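You operate a simulated robot arm through the tools that you are given. There is no shell and no other tool. Be economical: measure what you need, move in short steps, check, and stop when the job is done.

The job below is to be done with a simulated robot arm. You get a single attempt, and the scene is never put back.

TASK
Fetch the white beaker and set it on top of the white collar.

Only the result counts: the job must be done as asked and must still hold three seconds after the hand-in. Knocking over, shifting, dropping, spilling or breaking anything else fails it.

THE ROBOT
A 7-joint arm with a two-finger parallel gripper, fixed in place. Base frame: the origin is at the foot of the arm, x ahead of it, y to its left, z up; the work surface is at about z = 0.85. Readings come in m, rad, newtons and seconds.
With the tool pointing down near the work surface it reaches from about 0.24 to 0.68 m from the base axis. Its first joint turns from -1.152 to 1.152 rad. Payload 2.4 kg.
Tool frame: the origin (TCP) lies between the finger pads and is the grasp point; the fingertips stand 0.03 m ahead of it; z points along the fingers, y is the line along which they close. The gripper opens to 0.094 m. The fingers are 0.028 m wide and 0.01 m thick; the gripper's body (0.05 by 0.096 m) begins 0.055 m behind the TCP.
Orientation is that of the tool frame in the base frame, as [roll, pitch, yaw] about the fixed x, y, z axes, in that order (R = Rz(yaw) Ry(pitch) Rx(roll)). With the fingers straight down and closing along the base's y, the tool's x points along the base's -x, its y along +y and its z along -z.

THE INTERFACE
- The arm moves only by the tool send_rows. Its argument "commands" is a list of rows, each a list of 7 numbers: the shift along the tool's x, y, z in m, then the turn, a rotation vector about the tool's x, y, z in rad, then the gripper command, from -1 (shut) to 1 (fully open), values between in proportion. In form: [[dx, dy, dz, wx, wy, wz, gripper], ...]. A call has 1 to 8 rows; each row is the pose to reach, as a shift and turn from the pose commanded when the call began, along the tool's axes at that moment. Rows are played at 5 a second. More than 0.05 m and 0.15 rad between two rows, or a gripper value outside its range, and nothing of the call is played. A pose out of reach is approached as far as the arm can. The call stops where the force on the tool passes 40 N (or 10 N more than at its start, if that is more) or the arm is blocked; 0.2 s more then pass. Each finger travels about 0.153 m/s and halts on what it meets, pressing with about 35 N; the grip force reading is that of the motor and also rises with nothing between the fingers. The clock runs only during rows and for 0.2 s after the last one: add rows that repeat a pose to give the fingers time. The reply holds the time, the measured pose of the TCP, the force on the tool along the base axes, the opening and the grip force, in the units named above and with some noise, and new pictures: "show" is both (left out), scene, wrist or none.
- Cameras (640 x 400 px; columns grow to the right, rows downward): "scene" is fixed at [0.0484, 0.498, 1.4349]; the picture's right is [-0.58, -0.82, 0.00], its down [-0.58, 0.41, -0.71] and it looks along [0.58, -0.41, -0.71] (base axes); focal length 362 px, centre (320, 200). "wrist" rides on the gripper at [-0.037, 0, -0.058] in the tool frame; the picture's right is [0.00, -1.00, 0.00], its down [0.97, 0.00, -0.24] and it looks along [0.24, 0.00, 0.97] (tool axes); focal length 218 px, centre (320, 200). There is no depth. A picture from a camera that has moved, and an enlarged one, comes with that camera's place and axes in the base frame and with its lens. The place of the scene camera against the robot may be out by one fixed shift of up to 0.012 m in any direction.
- inspect(camera, box): a new picture of the part [left, top, right, bottom] of that camera's present view, enlarged. No time passes.
- close_job(): hands the job in; it is judged then, once.

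Work in short steps. Places have to be worked out from the pictures, the camera data and where the tool is seen: move nearer, look again, correct. Check each grasp and each placing, and mend what went wrong. You have 90 turns and 150 pictures in all, those below and enlarged ones among them. Open the gripper and draw the arm clear of the work before you hand the job in, unless the task says otherwise; then end with one line.

The tools are called after "Call:" as name(argument=value, ...) on one line, values as JSON. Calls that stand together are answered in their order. send_rows: Moves the arm, as the interface text tells. Its arguments: {"type":"object","properties":{"commands":{"type":"array"},"show":{"type":"string","enum":["both","scene","wrist","none"]}},"required":["commands"]} The other tools are called the same way: inspect (camera, box) takes an enlarged picture of a part of a camera's view; close_job () hands the job in.

At the start:

```text
time_s: 0.0
eef_pos: [0.382, 0.2032, 1.09]
tcp_rot: [3.141, -0.001, 3.141]
contact_force: [-0.2, 0.3, -0.5]
width: 0.0942
grip_force: 0.0
```

scene: 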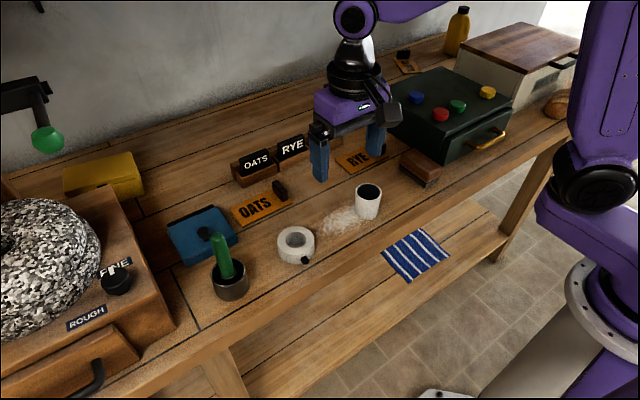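
wrist: 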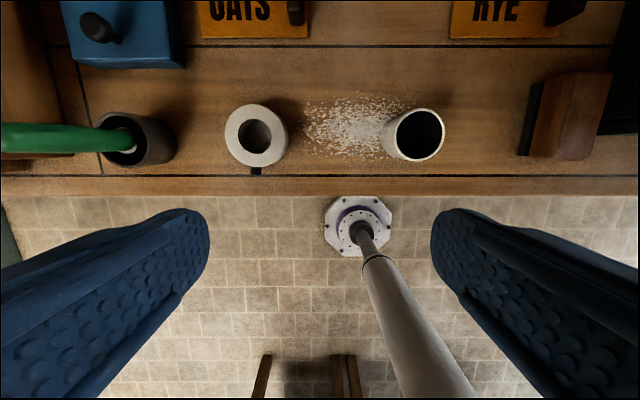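

The beaker appears near (0.43, 0.11) and the collar near (0.43, 0.28). I'll enlarge both views for detail before moving.

Call:
inspect(camera="scene", box=[260, 160, 420, 280])

Call:
inspect(camera="wrist", box=[210, 80, 460, 200])

```text
3.33 times, centred on (340, 220) of scene
camera zoom: at [0.0484, 0.498, 1.4349], right [-0.58, -0.82, 0.0], down [-0.58, 0.41, -0.71], along [0.58, -0.41, -0.71], focal length 1207 px, centre (253, 133)
```

zoom: 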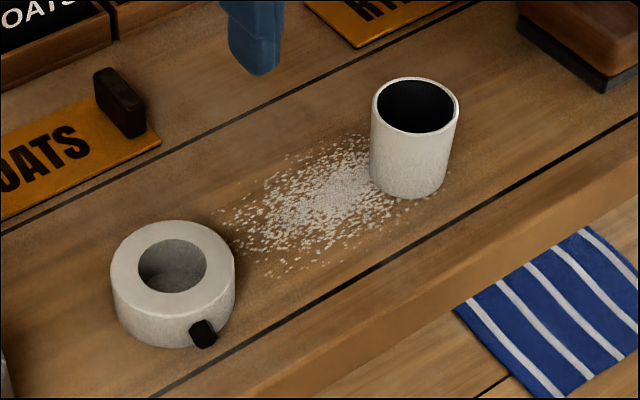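

```text
2.56 times, centred on (335, 140) of wrist
camera zoom: at [0.4202, 0.203, 1.1485], right [0.0, -1.0, 0.0], down [-0.97, 0.0, 0.24], along [-0.24, 0.0, -0.97], focal length 559 px, centre (282, 354)
```

zoom: 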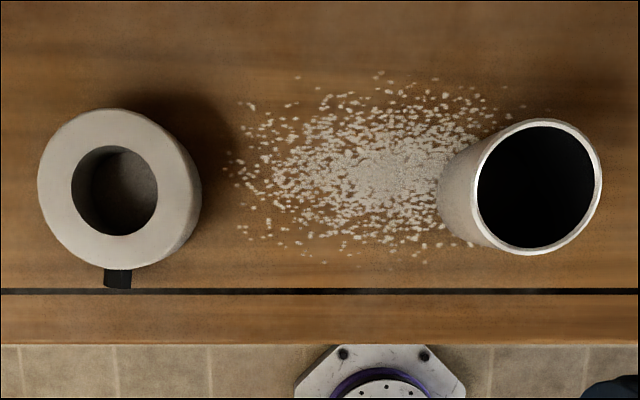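

The beaker is about 0.053 wide with its rim near z 0.905, at roughly (0.432, 0.096). I'll move above it with the gripper open and look again.

Call:
send_rows(commands=[[-0.0125, -0.027, 0.02, 0, 0, 0, 1], [-0.025, -0.054, 0.04, 0, 0, 0, 1], [-0.0375, -0.081, 0.06, 0, 0, 0, 1], [-0.05, -0.107, 0.08, 0, 0, 0, 1], [-0.05, -0.107, 0.08, 0, 0, 0, 1]])

```text
time_s: 1.2
eef_pos: [0.433, 0.0972, 1.0083]
tcp_rot: [-3.141, -0.001, 3.141]
contact_force: [0.7, 0.1, 1.2]
width: 0.0938
grip_force: 0.0
camera wrist: at [0.4706, 0.0961, 1.0684], right [0.0, -1.0, 0.0], down [-0.97, 0.0, 0.24], along [-0.24, 0.0, -0.97], focal length 218 px, centre (320, 200)
```

scene: 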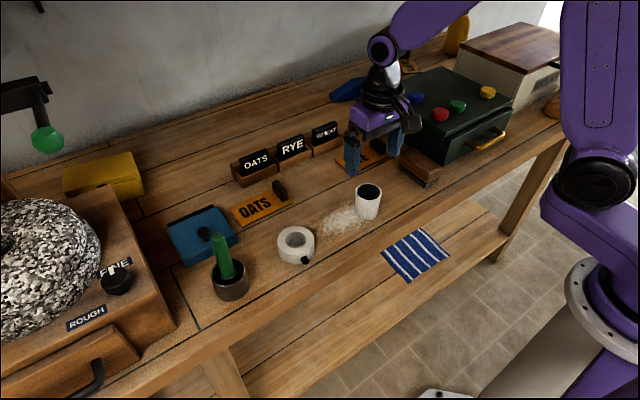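
wrist: 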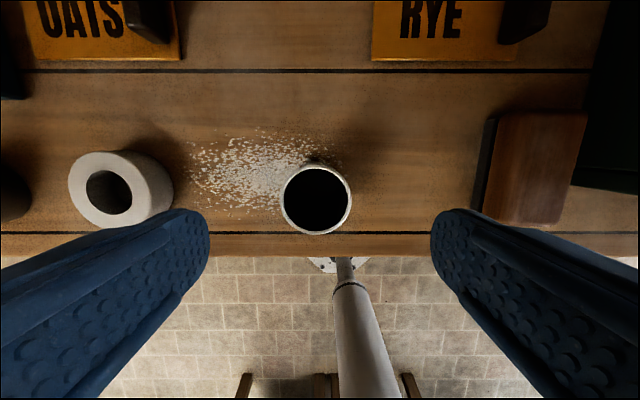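

The rim centre works out at (0.432, 0.099), z about 0.911, so the hand is nearly on it. I'll shift 2 mm in y and descend to TCP z of about 0.890, keeping the gripper open.

Call:
send_rows(commands=[[0.001, 0.002, 0.03, 0, 0, 0, 1], [0.001, 0.002, 0.06, 0, 0, 0, 1], [0.001, 0.002, 0.09, 0, 0, 0, 1], [0.001, 0.002, 0.107, 0, 0, 0, 1], [0.001, 0.002, 0.119, 0, 0, 0, 1], [0.001, 0.002, 0.119, 0, 0, 0, 1]])

```text
time_s: 2.6
eef_pos: [0.4317, 0.0992, 0.8897]
tcp_rot: [-3.141, 0.001, 3.141]
contact_force: [0.1, 0.3, -0.1]
width: 0.094
grip_force: 0.1
camera wrist: at [0.4695, 0.0989, 0.9482], right [0.0, -1.0, 0.0], down [-0.97, 0.0, 0.24], along [-0.24, 0.0, -0.97], focal length 218 px, centre (320, 200)
```

scene: 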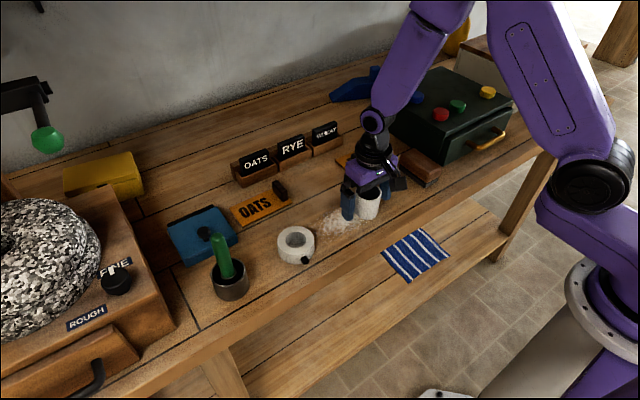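
wrist: 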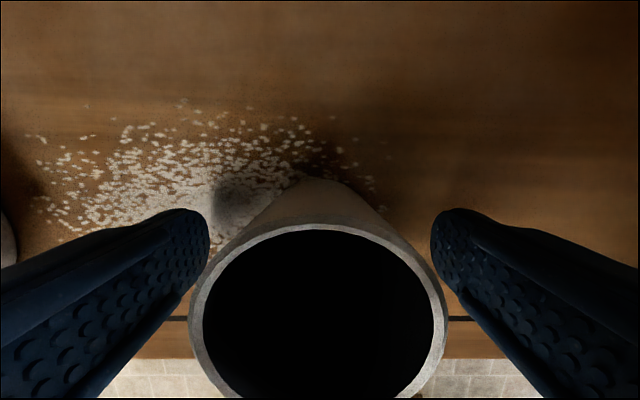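

The beaker sits centred between the fingers, and nothing has been touched. Closing now.

Call:
send_rows(commands=[[0, 0, 0, 0, 0, 0, 0], [0, 0, 0, 0, 0, 0, -1], [0, 0, 0, 0, 0, 0, -1], [0, 0, 0, 0, 0, 0, -1]], show="wrist")

```text
time_s: 3.6
eef_pos: [0.4322, 0.1005, 0.8901]
tcp_rot: [3.141, 0.001, -3.141]
contact_force: [0.7, -0.1, 0.1]
width: 0.0535
grip_force: 35.4
camera wrist: at [0.4694, 0.0988, 0.9483], right [0.0, -1.0, 0.0], down [-0.97, 0.0, 0.24], along [-0.24, 0.0, -0.97], focal length 218 px, centre (320, 200)
```

wrist: 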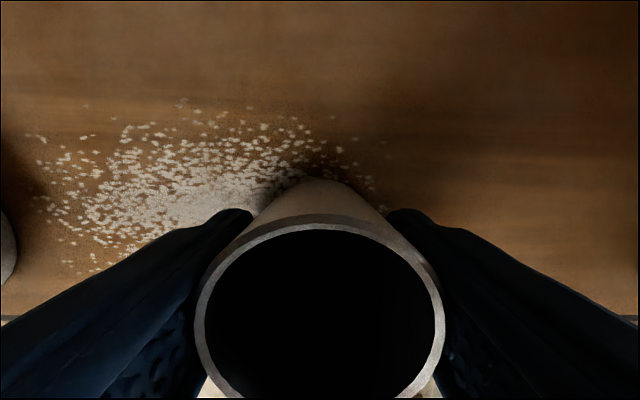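

Gripped at 0.0535 m, which matches the rim size. Lifting straight up and checking.

Call:
send_rows(commands=[[0, 0, -0.01, 0, 0, 0, -1], [0, 0, -0.035, 0, 0, 0, -1], [0, 0, -0.06, 0, 0, 0, -1], [0, 0, -0.09, 0, 0, 0, -1], [0, 0, -0.12, 0, 0, 0, -1], [0, 0, -0.12, 0, 0, 0, -1]])

```text
time_s: 5.0
eef_pos: [0.431, 0.0988, 1.0097]
tcp_rot: [3.14, -0.001, 3.141]
contact_force: [0.5, 0.0, -0.8]
width: 0.0536
grip_force: 34.8
camera wrist: at [0.4701, 0.098, 1.0685], right [0.0, -1.0, 0.0], down [-0.97, 0.0, 0.24], along [-0.24, 0.0, -0.97], focal length 218 px, centre (320, 200)
```

scene: 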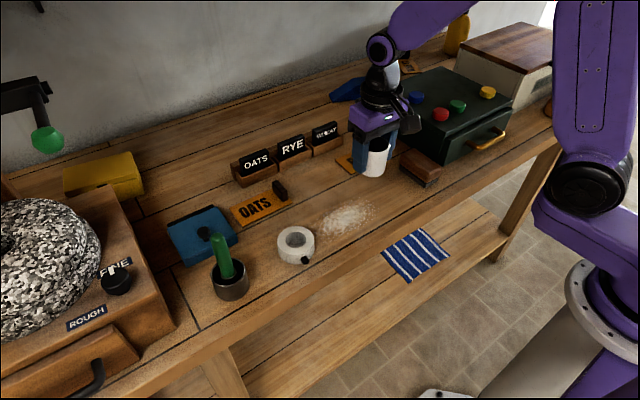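
wrist: 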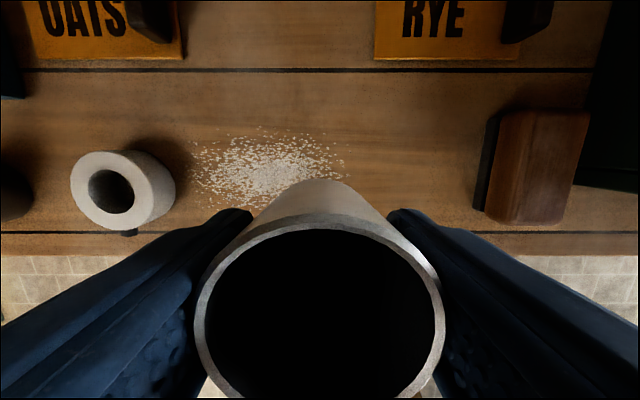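

The beaker is held level. Triangulating the collar from two wrist views puts its top centre at about (0.432, 0.279, 0.883), with an outer diameter of about 0.070 and a hole of about 0.040. I'll carry the beaker over it at the present height.

Call:
send_rows(commands=[[0, 0.02, 0, 0, 0, 0, -1], [0, 0.05, 0, 0, 0, 0, -1], [0, 0.08, 0, 0, 0, 0, -1], [-0.001, 0.11, 0, 0, 0, 0, -1], [-0.001, 0.14, 0, 0, 0, 0, -1], [-0.001, 0.165, 0, 0, 0, 0, -1], [-0.001, 0.18, 0, 0, 0, 0, -1], [-0.001, 0.18, 0, 0, 0, 0, -1]])

```text
time_s: 6.8
eef_pos: [0.4314, 0.2799, 1.0076]
tcp_rot: [-3.141, 0.002, 3.141]
contact_force: [0.5, 0.1, -1.5]
width: 0.0535
grip_force: 35.4
camera wrist: at [0.4694, 0.2788, 1.068], right [0.0, -1.0, 0.0], down [-0.97, 0.0, 0.24], along [-0.24, 0.0, -0.97], focal length 218 px, centre (320, 200)
```

scene: 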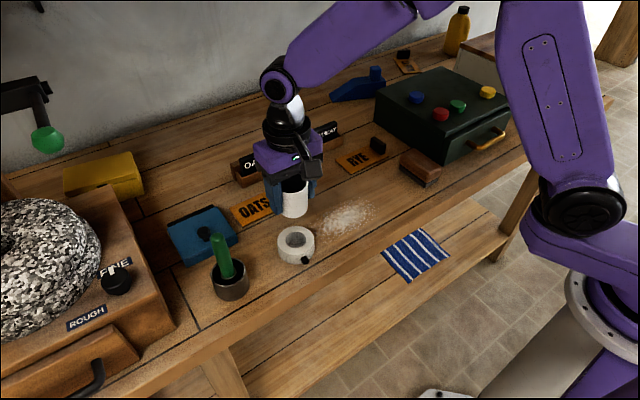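
wrist: 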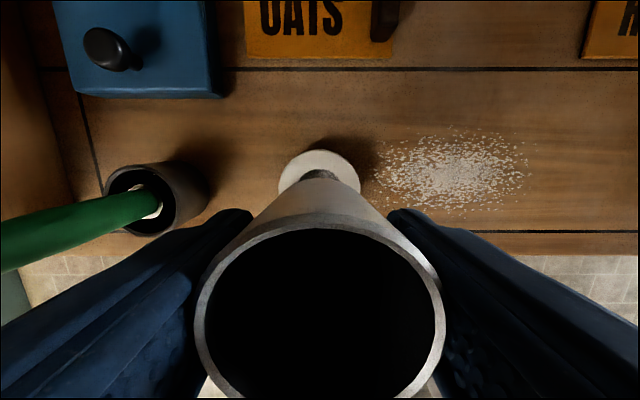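

The collar's far edge and both sides show it centred under the beaker, within about 1 mm. I'll descend to just above it, with the base at about 0.892.

Call:
send_rows(commands=[[0, 0, 0.02, 0, 0, 0, -1], [0, 0, 0.04, 0, 0, 0, -1], [0, 0, 0.06, 0, 0, 0, -1], [0, 0, 0.075, 0, 0, 0, -1], [0, 0, 0.075, 0, 0, 0, -1]])

Call:
inspect(camera="scene", box=[230, 170, 360, 280])

```text
time_s: 8.0
eef_pos: [0.4322, 0.2798, 0.9341]
tcp_rot: [3.141, 0.0, -3.141]
contact_force: [0.6, 0.0, -1.0]
width: 0.0534
grip_force: 34.9
camera wrist: at [0.47, 0.2785, 0.9926], right [0.0, -1.0, 0.0], down [-0.97, 0.0, 0.24], along [-0.24, 0.0, -0.97], focal length 218 px, centre (320, 200)
```

scene: 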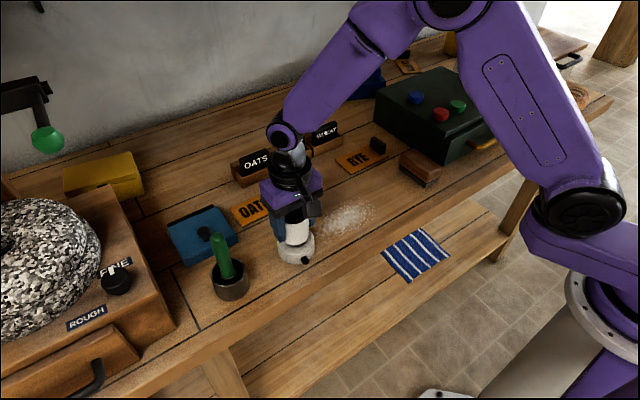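
wrist: 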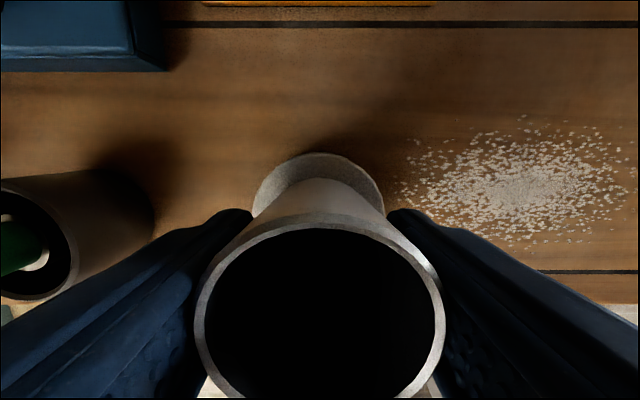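

```text
3.64 times, centred on (295, 225) of scene
camera zoom: at [0.0484, 0.498, 1.4349], right [-0.58, -0.82, 0.0], down [-0.58, 0.41, -0.71], along [0.58, -0.41, -0.71], focal length 1317 px, centre (411, 109)
```

zoom: 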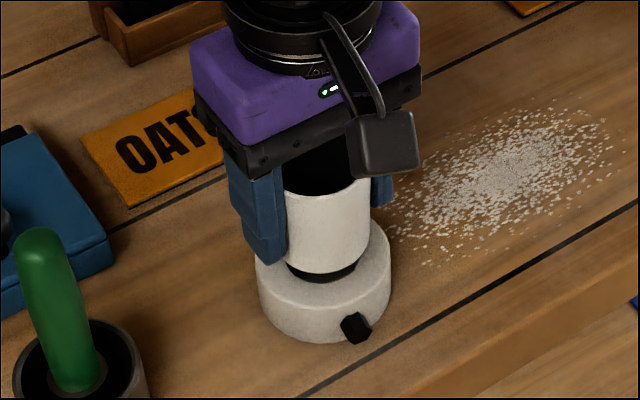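

The beaker hovers centred over the collar with a small gap. I'll lower it slowly in 2 mm steps and watch the force.

Call:
send_rows(commands=[[0, 0, 0.003, 0, 0, 0, -1], [0, 0, 0.005, 0, 0, 0, -1], [0, 0, 0.007, 0, 0, 0, -1], [0, 0, 0.008, 0, 0, 0, -1], [0, 0, 0.008, 0, 0, 0, -1]], show="none")

Call:
inspect(camera="scene", box=[250, 190, 340, 270])

```text
time_s: 9.2
eef_pos: [0.4322, 0.2792, 0.9275]
tcp_rot: [-3.141, 0.001, 3.139]
contact_force: [-0.2, 0.2, -2.8]
width: 0.0532
grip_force: 35.3
```

```text
5.00 times, centred on (295, 230) of scene
camera zoom: at [0.0484, 0.498, 1.4349], right [-0.58, -0.82, 0.0], down [-0.58, 0.41, -0.71], along [0.58, -0.41, -0.71], focal length 1811 px, centre (445, 50)
```

zoom: 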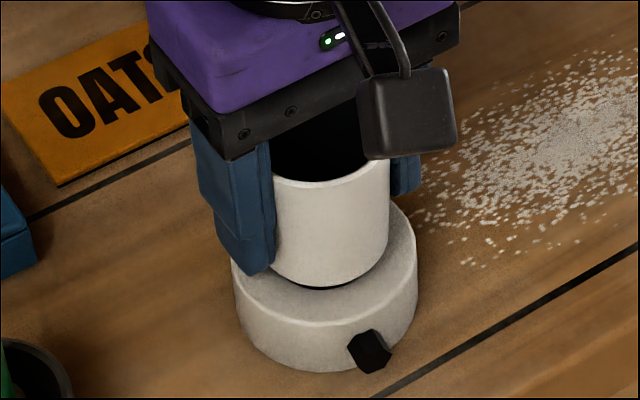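

The force hasn't changed, and a thin dark gap still shows. I'll continue down in 1 mm steps.

Call:
send_rows(commands=[[0, 0, 0.001, 0, 0, 0, -1], [0, 0, 0.002, 0, 0, 0, -1], [0, 0, 0.003, 0, 0, 0, -1], [0, 0, 0.003, 0, 0, 0, -1]], show="none")

Call:
inspect(camera="scene", box=[250, 190, 340, 270])

```text
time_s: 10.2
eef_pos: [0.4322, 0.2793, 0.924]
tcp_rot: [3.142, 0.0, -3.14]
contact_force: [0.0, 0.1, -1.4]
width: 0.0536
grip_force: 35.2
```

```text
5.00 times, centred on (295, 230) of scene
camera zoom: at [0.0484, 0.498, 1.4349], right [-0.58, -0.82, 0.0], down [-0.58, 0.41, -0.71], along [0.58, -0.41, -0.71], focal length 1811 px, centre (445, 50)
```

zoom: 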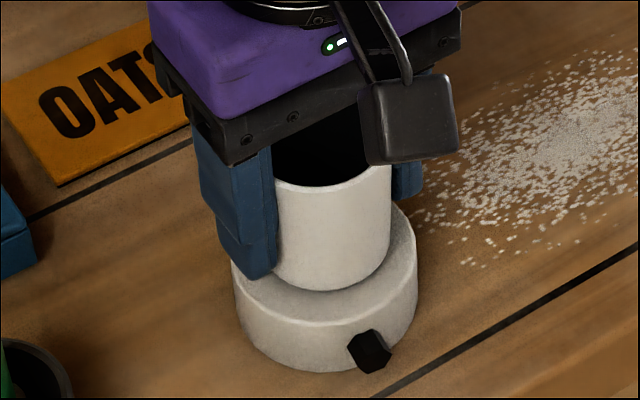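

It looks near contact. I'll check centring with a closer picture of the seat and a wrist picture.

Call:
inspect(camera="scene", box=[275, 220, 323, 250])

Call:
inspect(camera="wrist", box=[220, 120, 420, 245])

```text
13.33 times, centred on (299, 235) of scene
camera zoom: at [0.0484, 0.498, 1.4349], right [-0.58, -0.82, 0.0], down [-0.58, 0.41, -0.71], along [0.58, -0.41, -0.71], focal length 4829 px, centre (600, -267)
```

zoom: 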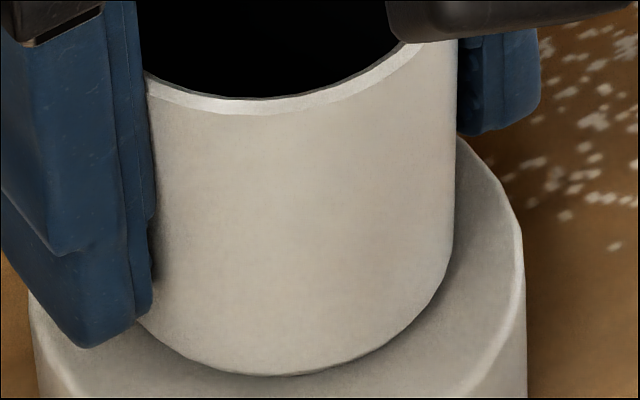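

```text
3.20 times, centred on (320, 182) of wrist
camera zoom: at [0.47, 0.2778, 0.983], right [0.0, -1.0, 0.0], down [-0.97, 0.0, 0.24], along [-0.24, 0.0, -0.97], focal length 698 px, centre (320, 256)
```

zoom: 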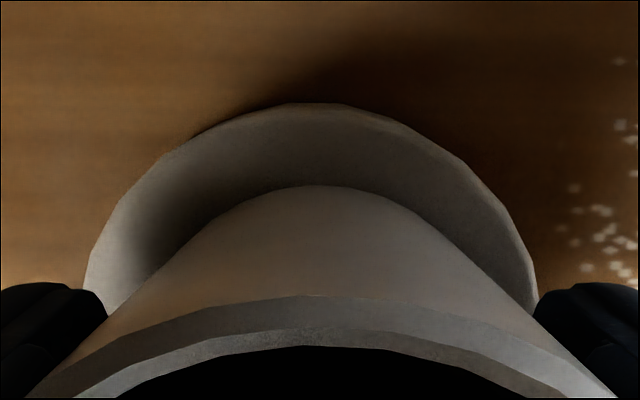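

Both views agree the beaker sits about 3 mm toward the base in x relative to the collar, with y fine. I'll lift 2 mm, shift 2.5 mm in +x and lower again.

Call:
send_rows(commands=[[0, 0, -0.003, 0, 0, 0, -1], [-0.0025, 0, -0.003, 0, 0, 0, -1], [-0.0025, 0, -0.001, 0, 0, 0, -1], [-0.0025, 0, 0, 0, 0, 0, -1], [-0.0025, 0, 0.001, 0, 0, 0, -1], [-0.0025, 0, 0.001, 0, 0, 0, -1]], show="none")

Call:
inspect(camera="scene", box=[270, 225, 326, 260])

```text
time_s: 11.6
eef_pos: [0.4342, 0.279, 0.9231]
tcp_rot: [3.141, 0.001, -3.141]
contact_force: [-0.1, 0.2, -0.8]
width: 0.0533
grip_force: 35.4
```

```text
11.43 times, centred on (298, 242) of scene
camera zoom: at [0.0484, 0.498, 1.4349], right [-0.58, -0.82, 0.0], down [-0.58, 0.41, -0.71], along [0.58, -0.41, -0.71], focal length 4139 px, centre (571, -286)
```

zoom: 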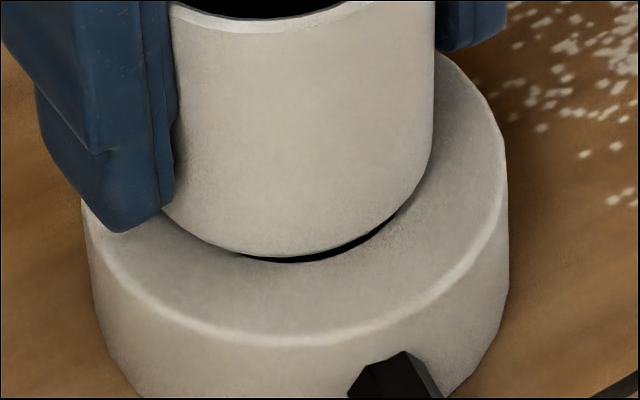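

The hole edge now shows under the beaker's front, so there is still a gap of a few mm. I'll lower further in 1 mm steps while watching the force.

Call:
send_rows(commands=[[0, 0, 0.001, 0, 0, 0, -1], [0, 0, 0.002, 0, 0, 0, -1], [0, 0, 0.003, 0, 0, 0, -1], [0, 0, 0.003, 0, 0, 0, -1]], show="none")

Call:
inspect(camera="scene", box=[270, 225, 326, 260])

Call:
inspect(camera="wrist", box=[220, 120, 420, 245])

```text
time_s: 12.6
eef_pos: [0.4342, 0.2777, 0.9217]
tcp_rot: [3.14, 0.002, -3.141]
contact_force: [0.4, -0.9, 18.1]
width: 0.0532
grip_force: 35.0
```

```text
11.43 times, centred on (298, 242) of scene
camera zoom: at [0.0481, 0.4978, 1.435], right [-0.58, -0.82, 0.0], down [-0.58, 0.41, -0.71], along [0.58, -0.41, -0.71], focal length 4139 px, centre (571, -286)
```

zoom: 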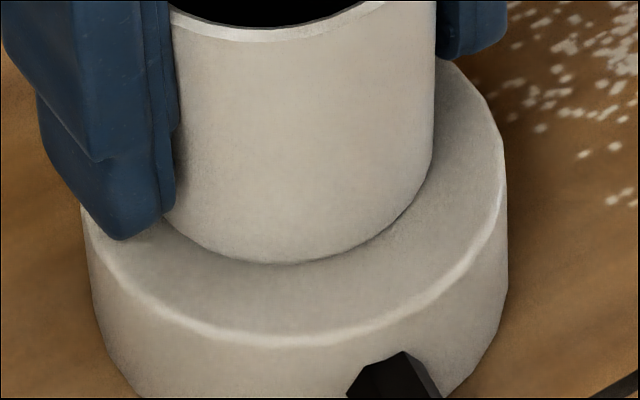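

```text
3.20 times, centred on (320, 182) of wrist
camera zoom: at [0.473, 0.278, 0.9802], right [0.0, -1.0, 0.0], down [-0.97, 0.0, 0.24], along [-0.24, 0.0, -0.97], focal length 698 px, centre (320, 256)
```

zoom: 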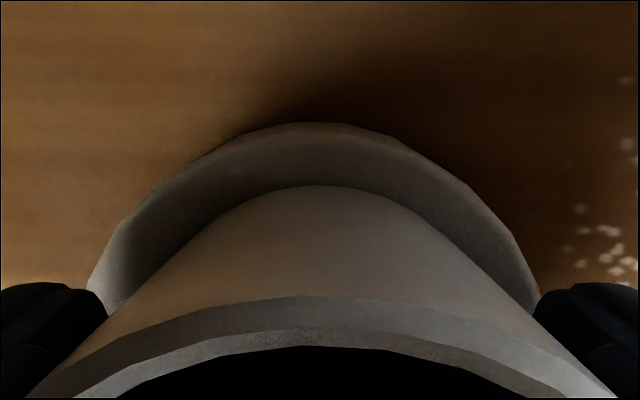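

The beaker touched down at TCP z of about 0.9217 with 18 N. Measured against the hole's front edge, it now overlaps only slightly on the side facing the scene camera, so my x shift went the wrong way. I'll lift 4 mm, move back 4 mm in -x and lower to just above contact.

Call:
send_rows(commands=[[0, 0, -0.004, 0, 0, 0, -1], [0, 0, -0.005, 0, 0, 0, -1], [0.002, 0, -0.005, 0, 0, 0, -1], [0.004, 0, -0.005, 0, 0, 0, -1], [0.004, 0, -0.003, 0, 0, 0, -1], [0.004, 0, -0.002, 0, 0, 0, -1], [0.004, 0, -0.001, 0, 0, 0, -1], [0.004, 0, -0.001, 0, 0, 0, -1]], show="none")

Call:
inspect(camera="scene", box=[270, 225, 326, 260])

Call:
inspect(camera="wrist", box=[220, 120, 420, 245])

```text
time_s: 14.4
eef_pos: [0.4306, 0.2797, 0.9215]
tcp_rot: [-3.142, 0.0, -3.141]
contact_force: [-0.9, 0.3, -2.2]
width: 0.0533
grip_force: 34.9
```

```text
11.43 times, centred on (298, 242) of scene
camera zoom: at [0.0484, 0.498, 1.4349], right [-0.58, -0.82, 0.0], down [-0.58, 0.41, -0.71], along [0.58, -0.41, -0.71], focal length 4139 px, centre (571, -286)
```

zoom: 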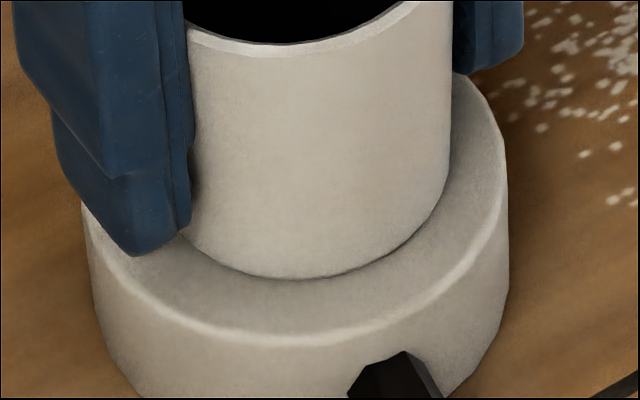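

```text
3.20 times, centred on (320, 182) of wrist
camera zoom: at [0.4687, 0.278, 0.9805], right [0.0, -1.0, 0.0], down [-0.97, 0.0, 0.24], along [-0.24, 0.0, -0.97], focal length 698 px, centre (320, 256)
```

zoom: 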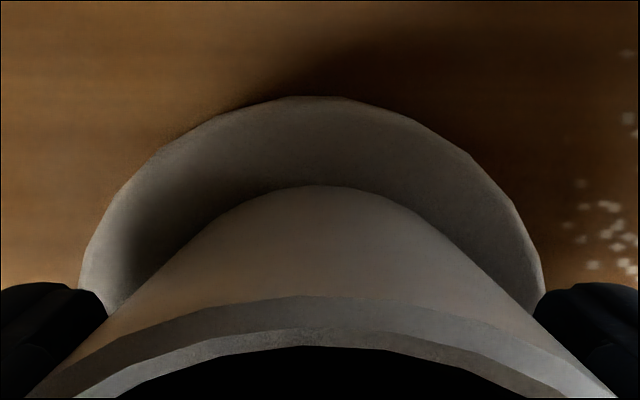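

Overlap beyond the hole is now about 3.9 mm in front and 3.4 mm behind, so it's balanced. I'll lower to light contact.

Call:
send_rows(commands=[[0, 0, 0.0005, 0, 0, 0, -1], [0, 0, 0.001, 0, 0, 0, -1], [0, 0, 0.001, 0, 0, 0, -1]], show="none")

```text
time_s: 15.2
eef_pos: [0.4311, 0.2786, 0.9218]
tcp_rot: [3.139, 0.002, -3.14]
contact_force: [-3.0, -0.2, 17.8]
width: 0.0536
grip_force: 35.0
```

Contact is made at about 18 N. I'll ease up half a millimetre and open gently.

Call:
send_rows(commands=[[0, 0, -0.0006, 0, 0, 0, -1], [0, 0, -0.0006, 0, 0, 0, 0.2], [0, 0, -0.0006, 0, 0, 0, 0.35], [0, 0, -0.0006, 0, 0, 0, 0.6], [0, 0, -0.0006, 0, 0, 0, 0.6]])

Call:
inspect(camera="scene", box=[250, 190, 340, 270])

```text
time_s: 16.4
eef_pos: [0.4311, 0.2778, 0.9199]
tcp_rot: [-3.141, 0.001, 3.14]
contact_force: [-0.2, 0.4, 0.3]
width: 0.0752
grip_force: 0.0
camera wrist: at [0.4687, 0.278, 0.9802], right [0.0, -1.0, 0.0], down [-0.97, 0.0, 0.24], along [-0.24, 0.0, -0.97], focal length 218 px, centre (320, 200)
```

scene: 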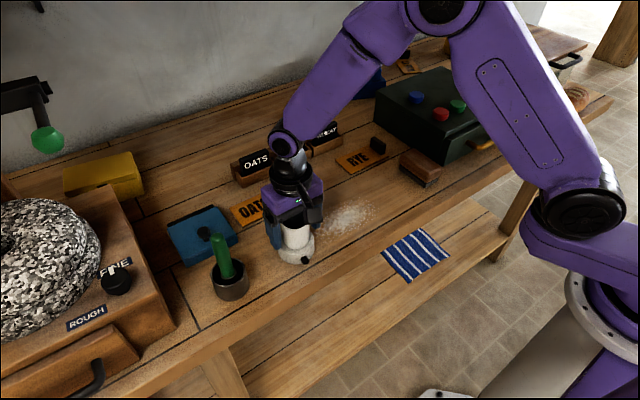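
wrist: 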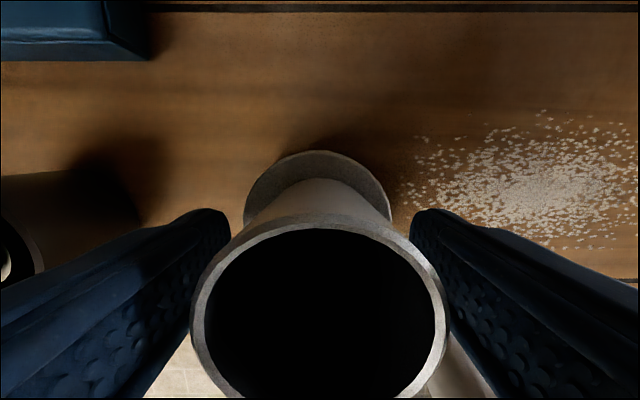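

```text
5.00 times, centred on (295, 230) of scene
camera zoom: at [0.0484, 0.498, 1.4349], right [-0.58, -0.82, 0.0], down [-0.58, 0.41, -0.71], along [0.58, -0.41, -0.71], focal length 1811 px, centre (445, 50)
```

zoom: 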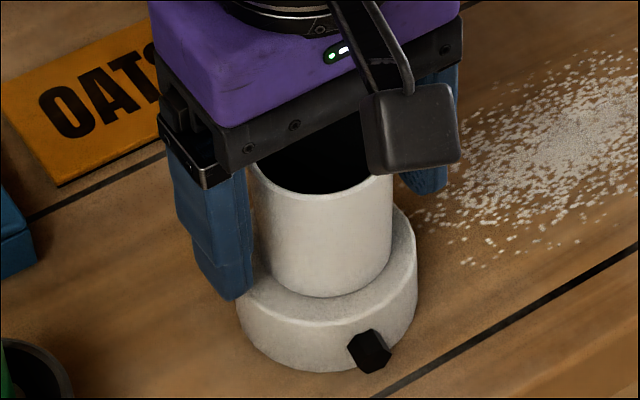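

Released, and the beaker stands upright on the collar. I'll rise straight up with the fingers slightly wider.

Call:
send_rows(commands=[[0, 0, -0.002, 0, 0, 0, 0.75], [0, 0, -0.015, 0, 0, 0, 0.75], [0, 0, -0.04, 0, 0, 0, 0.75], [0, 0, -0.075, 0, 0, 0, 0.75], [0, 0, -0.11, 0, 0, 0, 0.75], [0, 0, -0.15, 0, 0, 0, 0.75], [0, 0, -0.15, 0, 0, 0, 0.75]])

Call:
inspect(camera="scene", box=[250, 190, 340, 270])

```text
time_s: 18.0
eef_pos: [0.43, 0.2787, 1.0705]
tcp_rot: [-3.141, 0.0, -3.141]
contact_force: [-0.1, -0.5, -0.5]
width: 0.0821
grip_force: 0.0
camera wrist: at [0.468, 0.2783, 1.1302], right [0.0, -1.0, 0.0], down [-0.97, 0.0, 0.24], along [-0.24, 0.0, -0.97], focal length 218 px, centre (320, 200)
```

scene: 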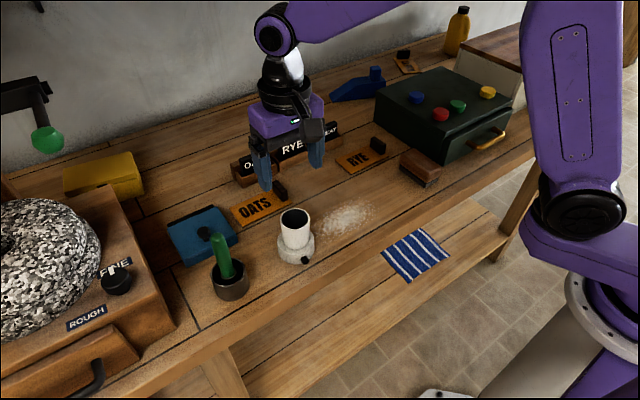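
wrist: 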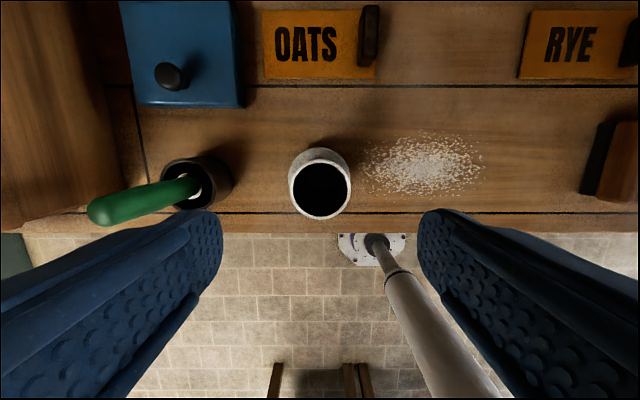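

```text
5.00 times, centred on (295, 230) of scene
camera zoom: at [0.0484, 0.498, 1.4349], right [-0.58, -0.82, 0.0], down [-0.58, 0.41, -0.71], along [0.58, -0.41, -0.71], focal length 1811 px, centre (445, 50)
```

zoom: 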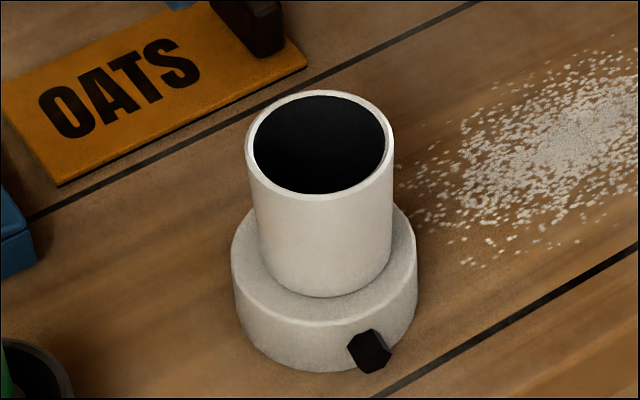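

The beaker stands upright and centred on the collar, the arm is clear, and nothing else has moved. Handing in.

Call:
close_job()

```text
The job is handed in.
```

The white beaker is standing upright on top of the white collar; the gripper is open, the arm is clear, and I saw nothing else move.
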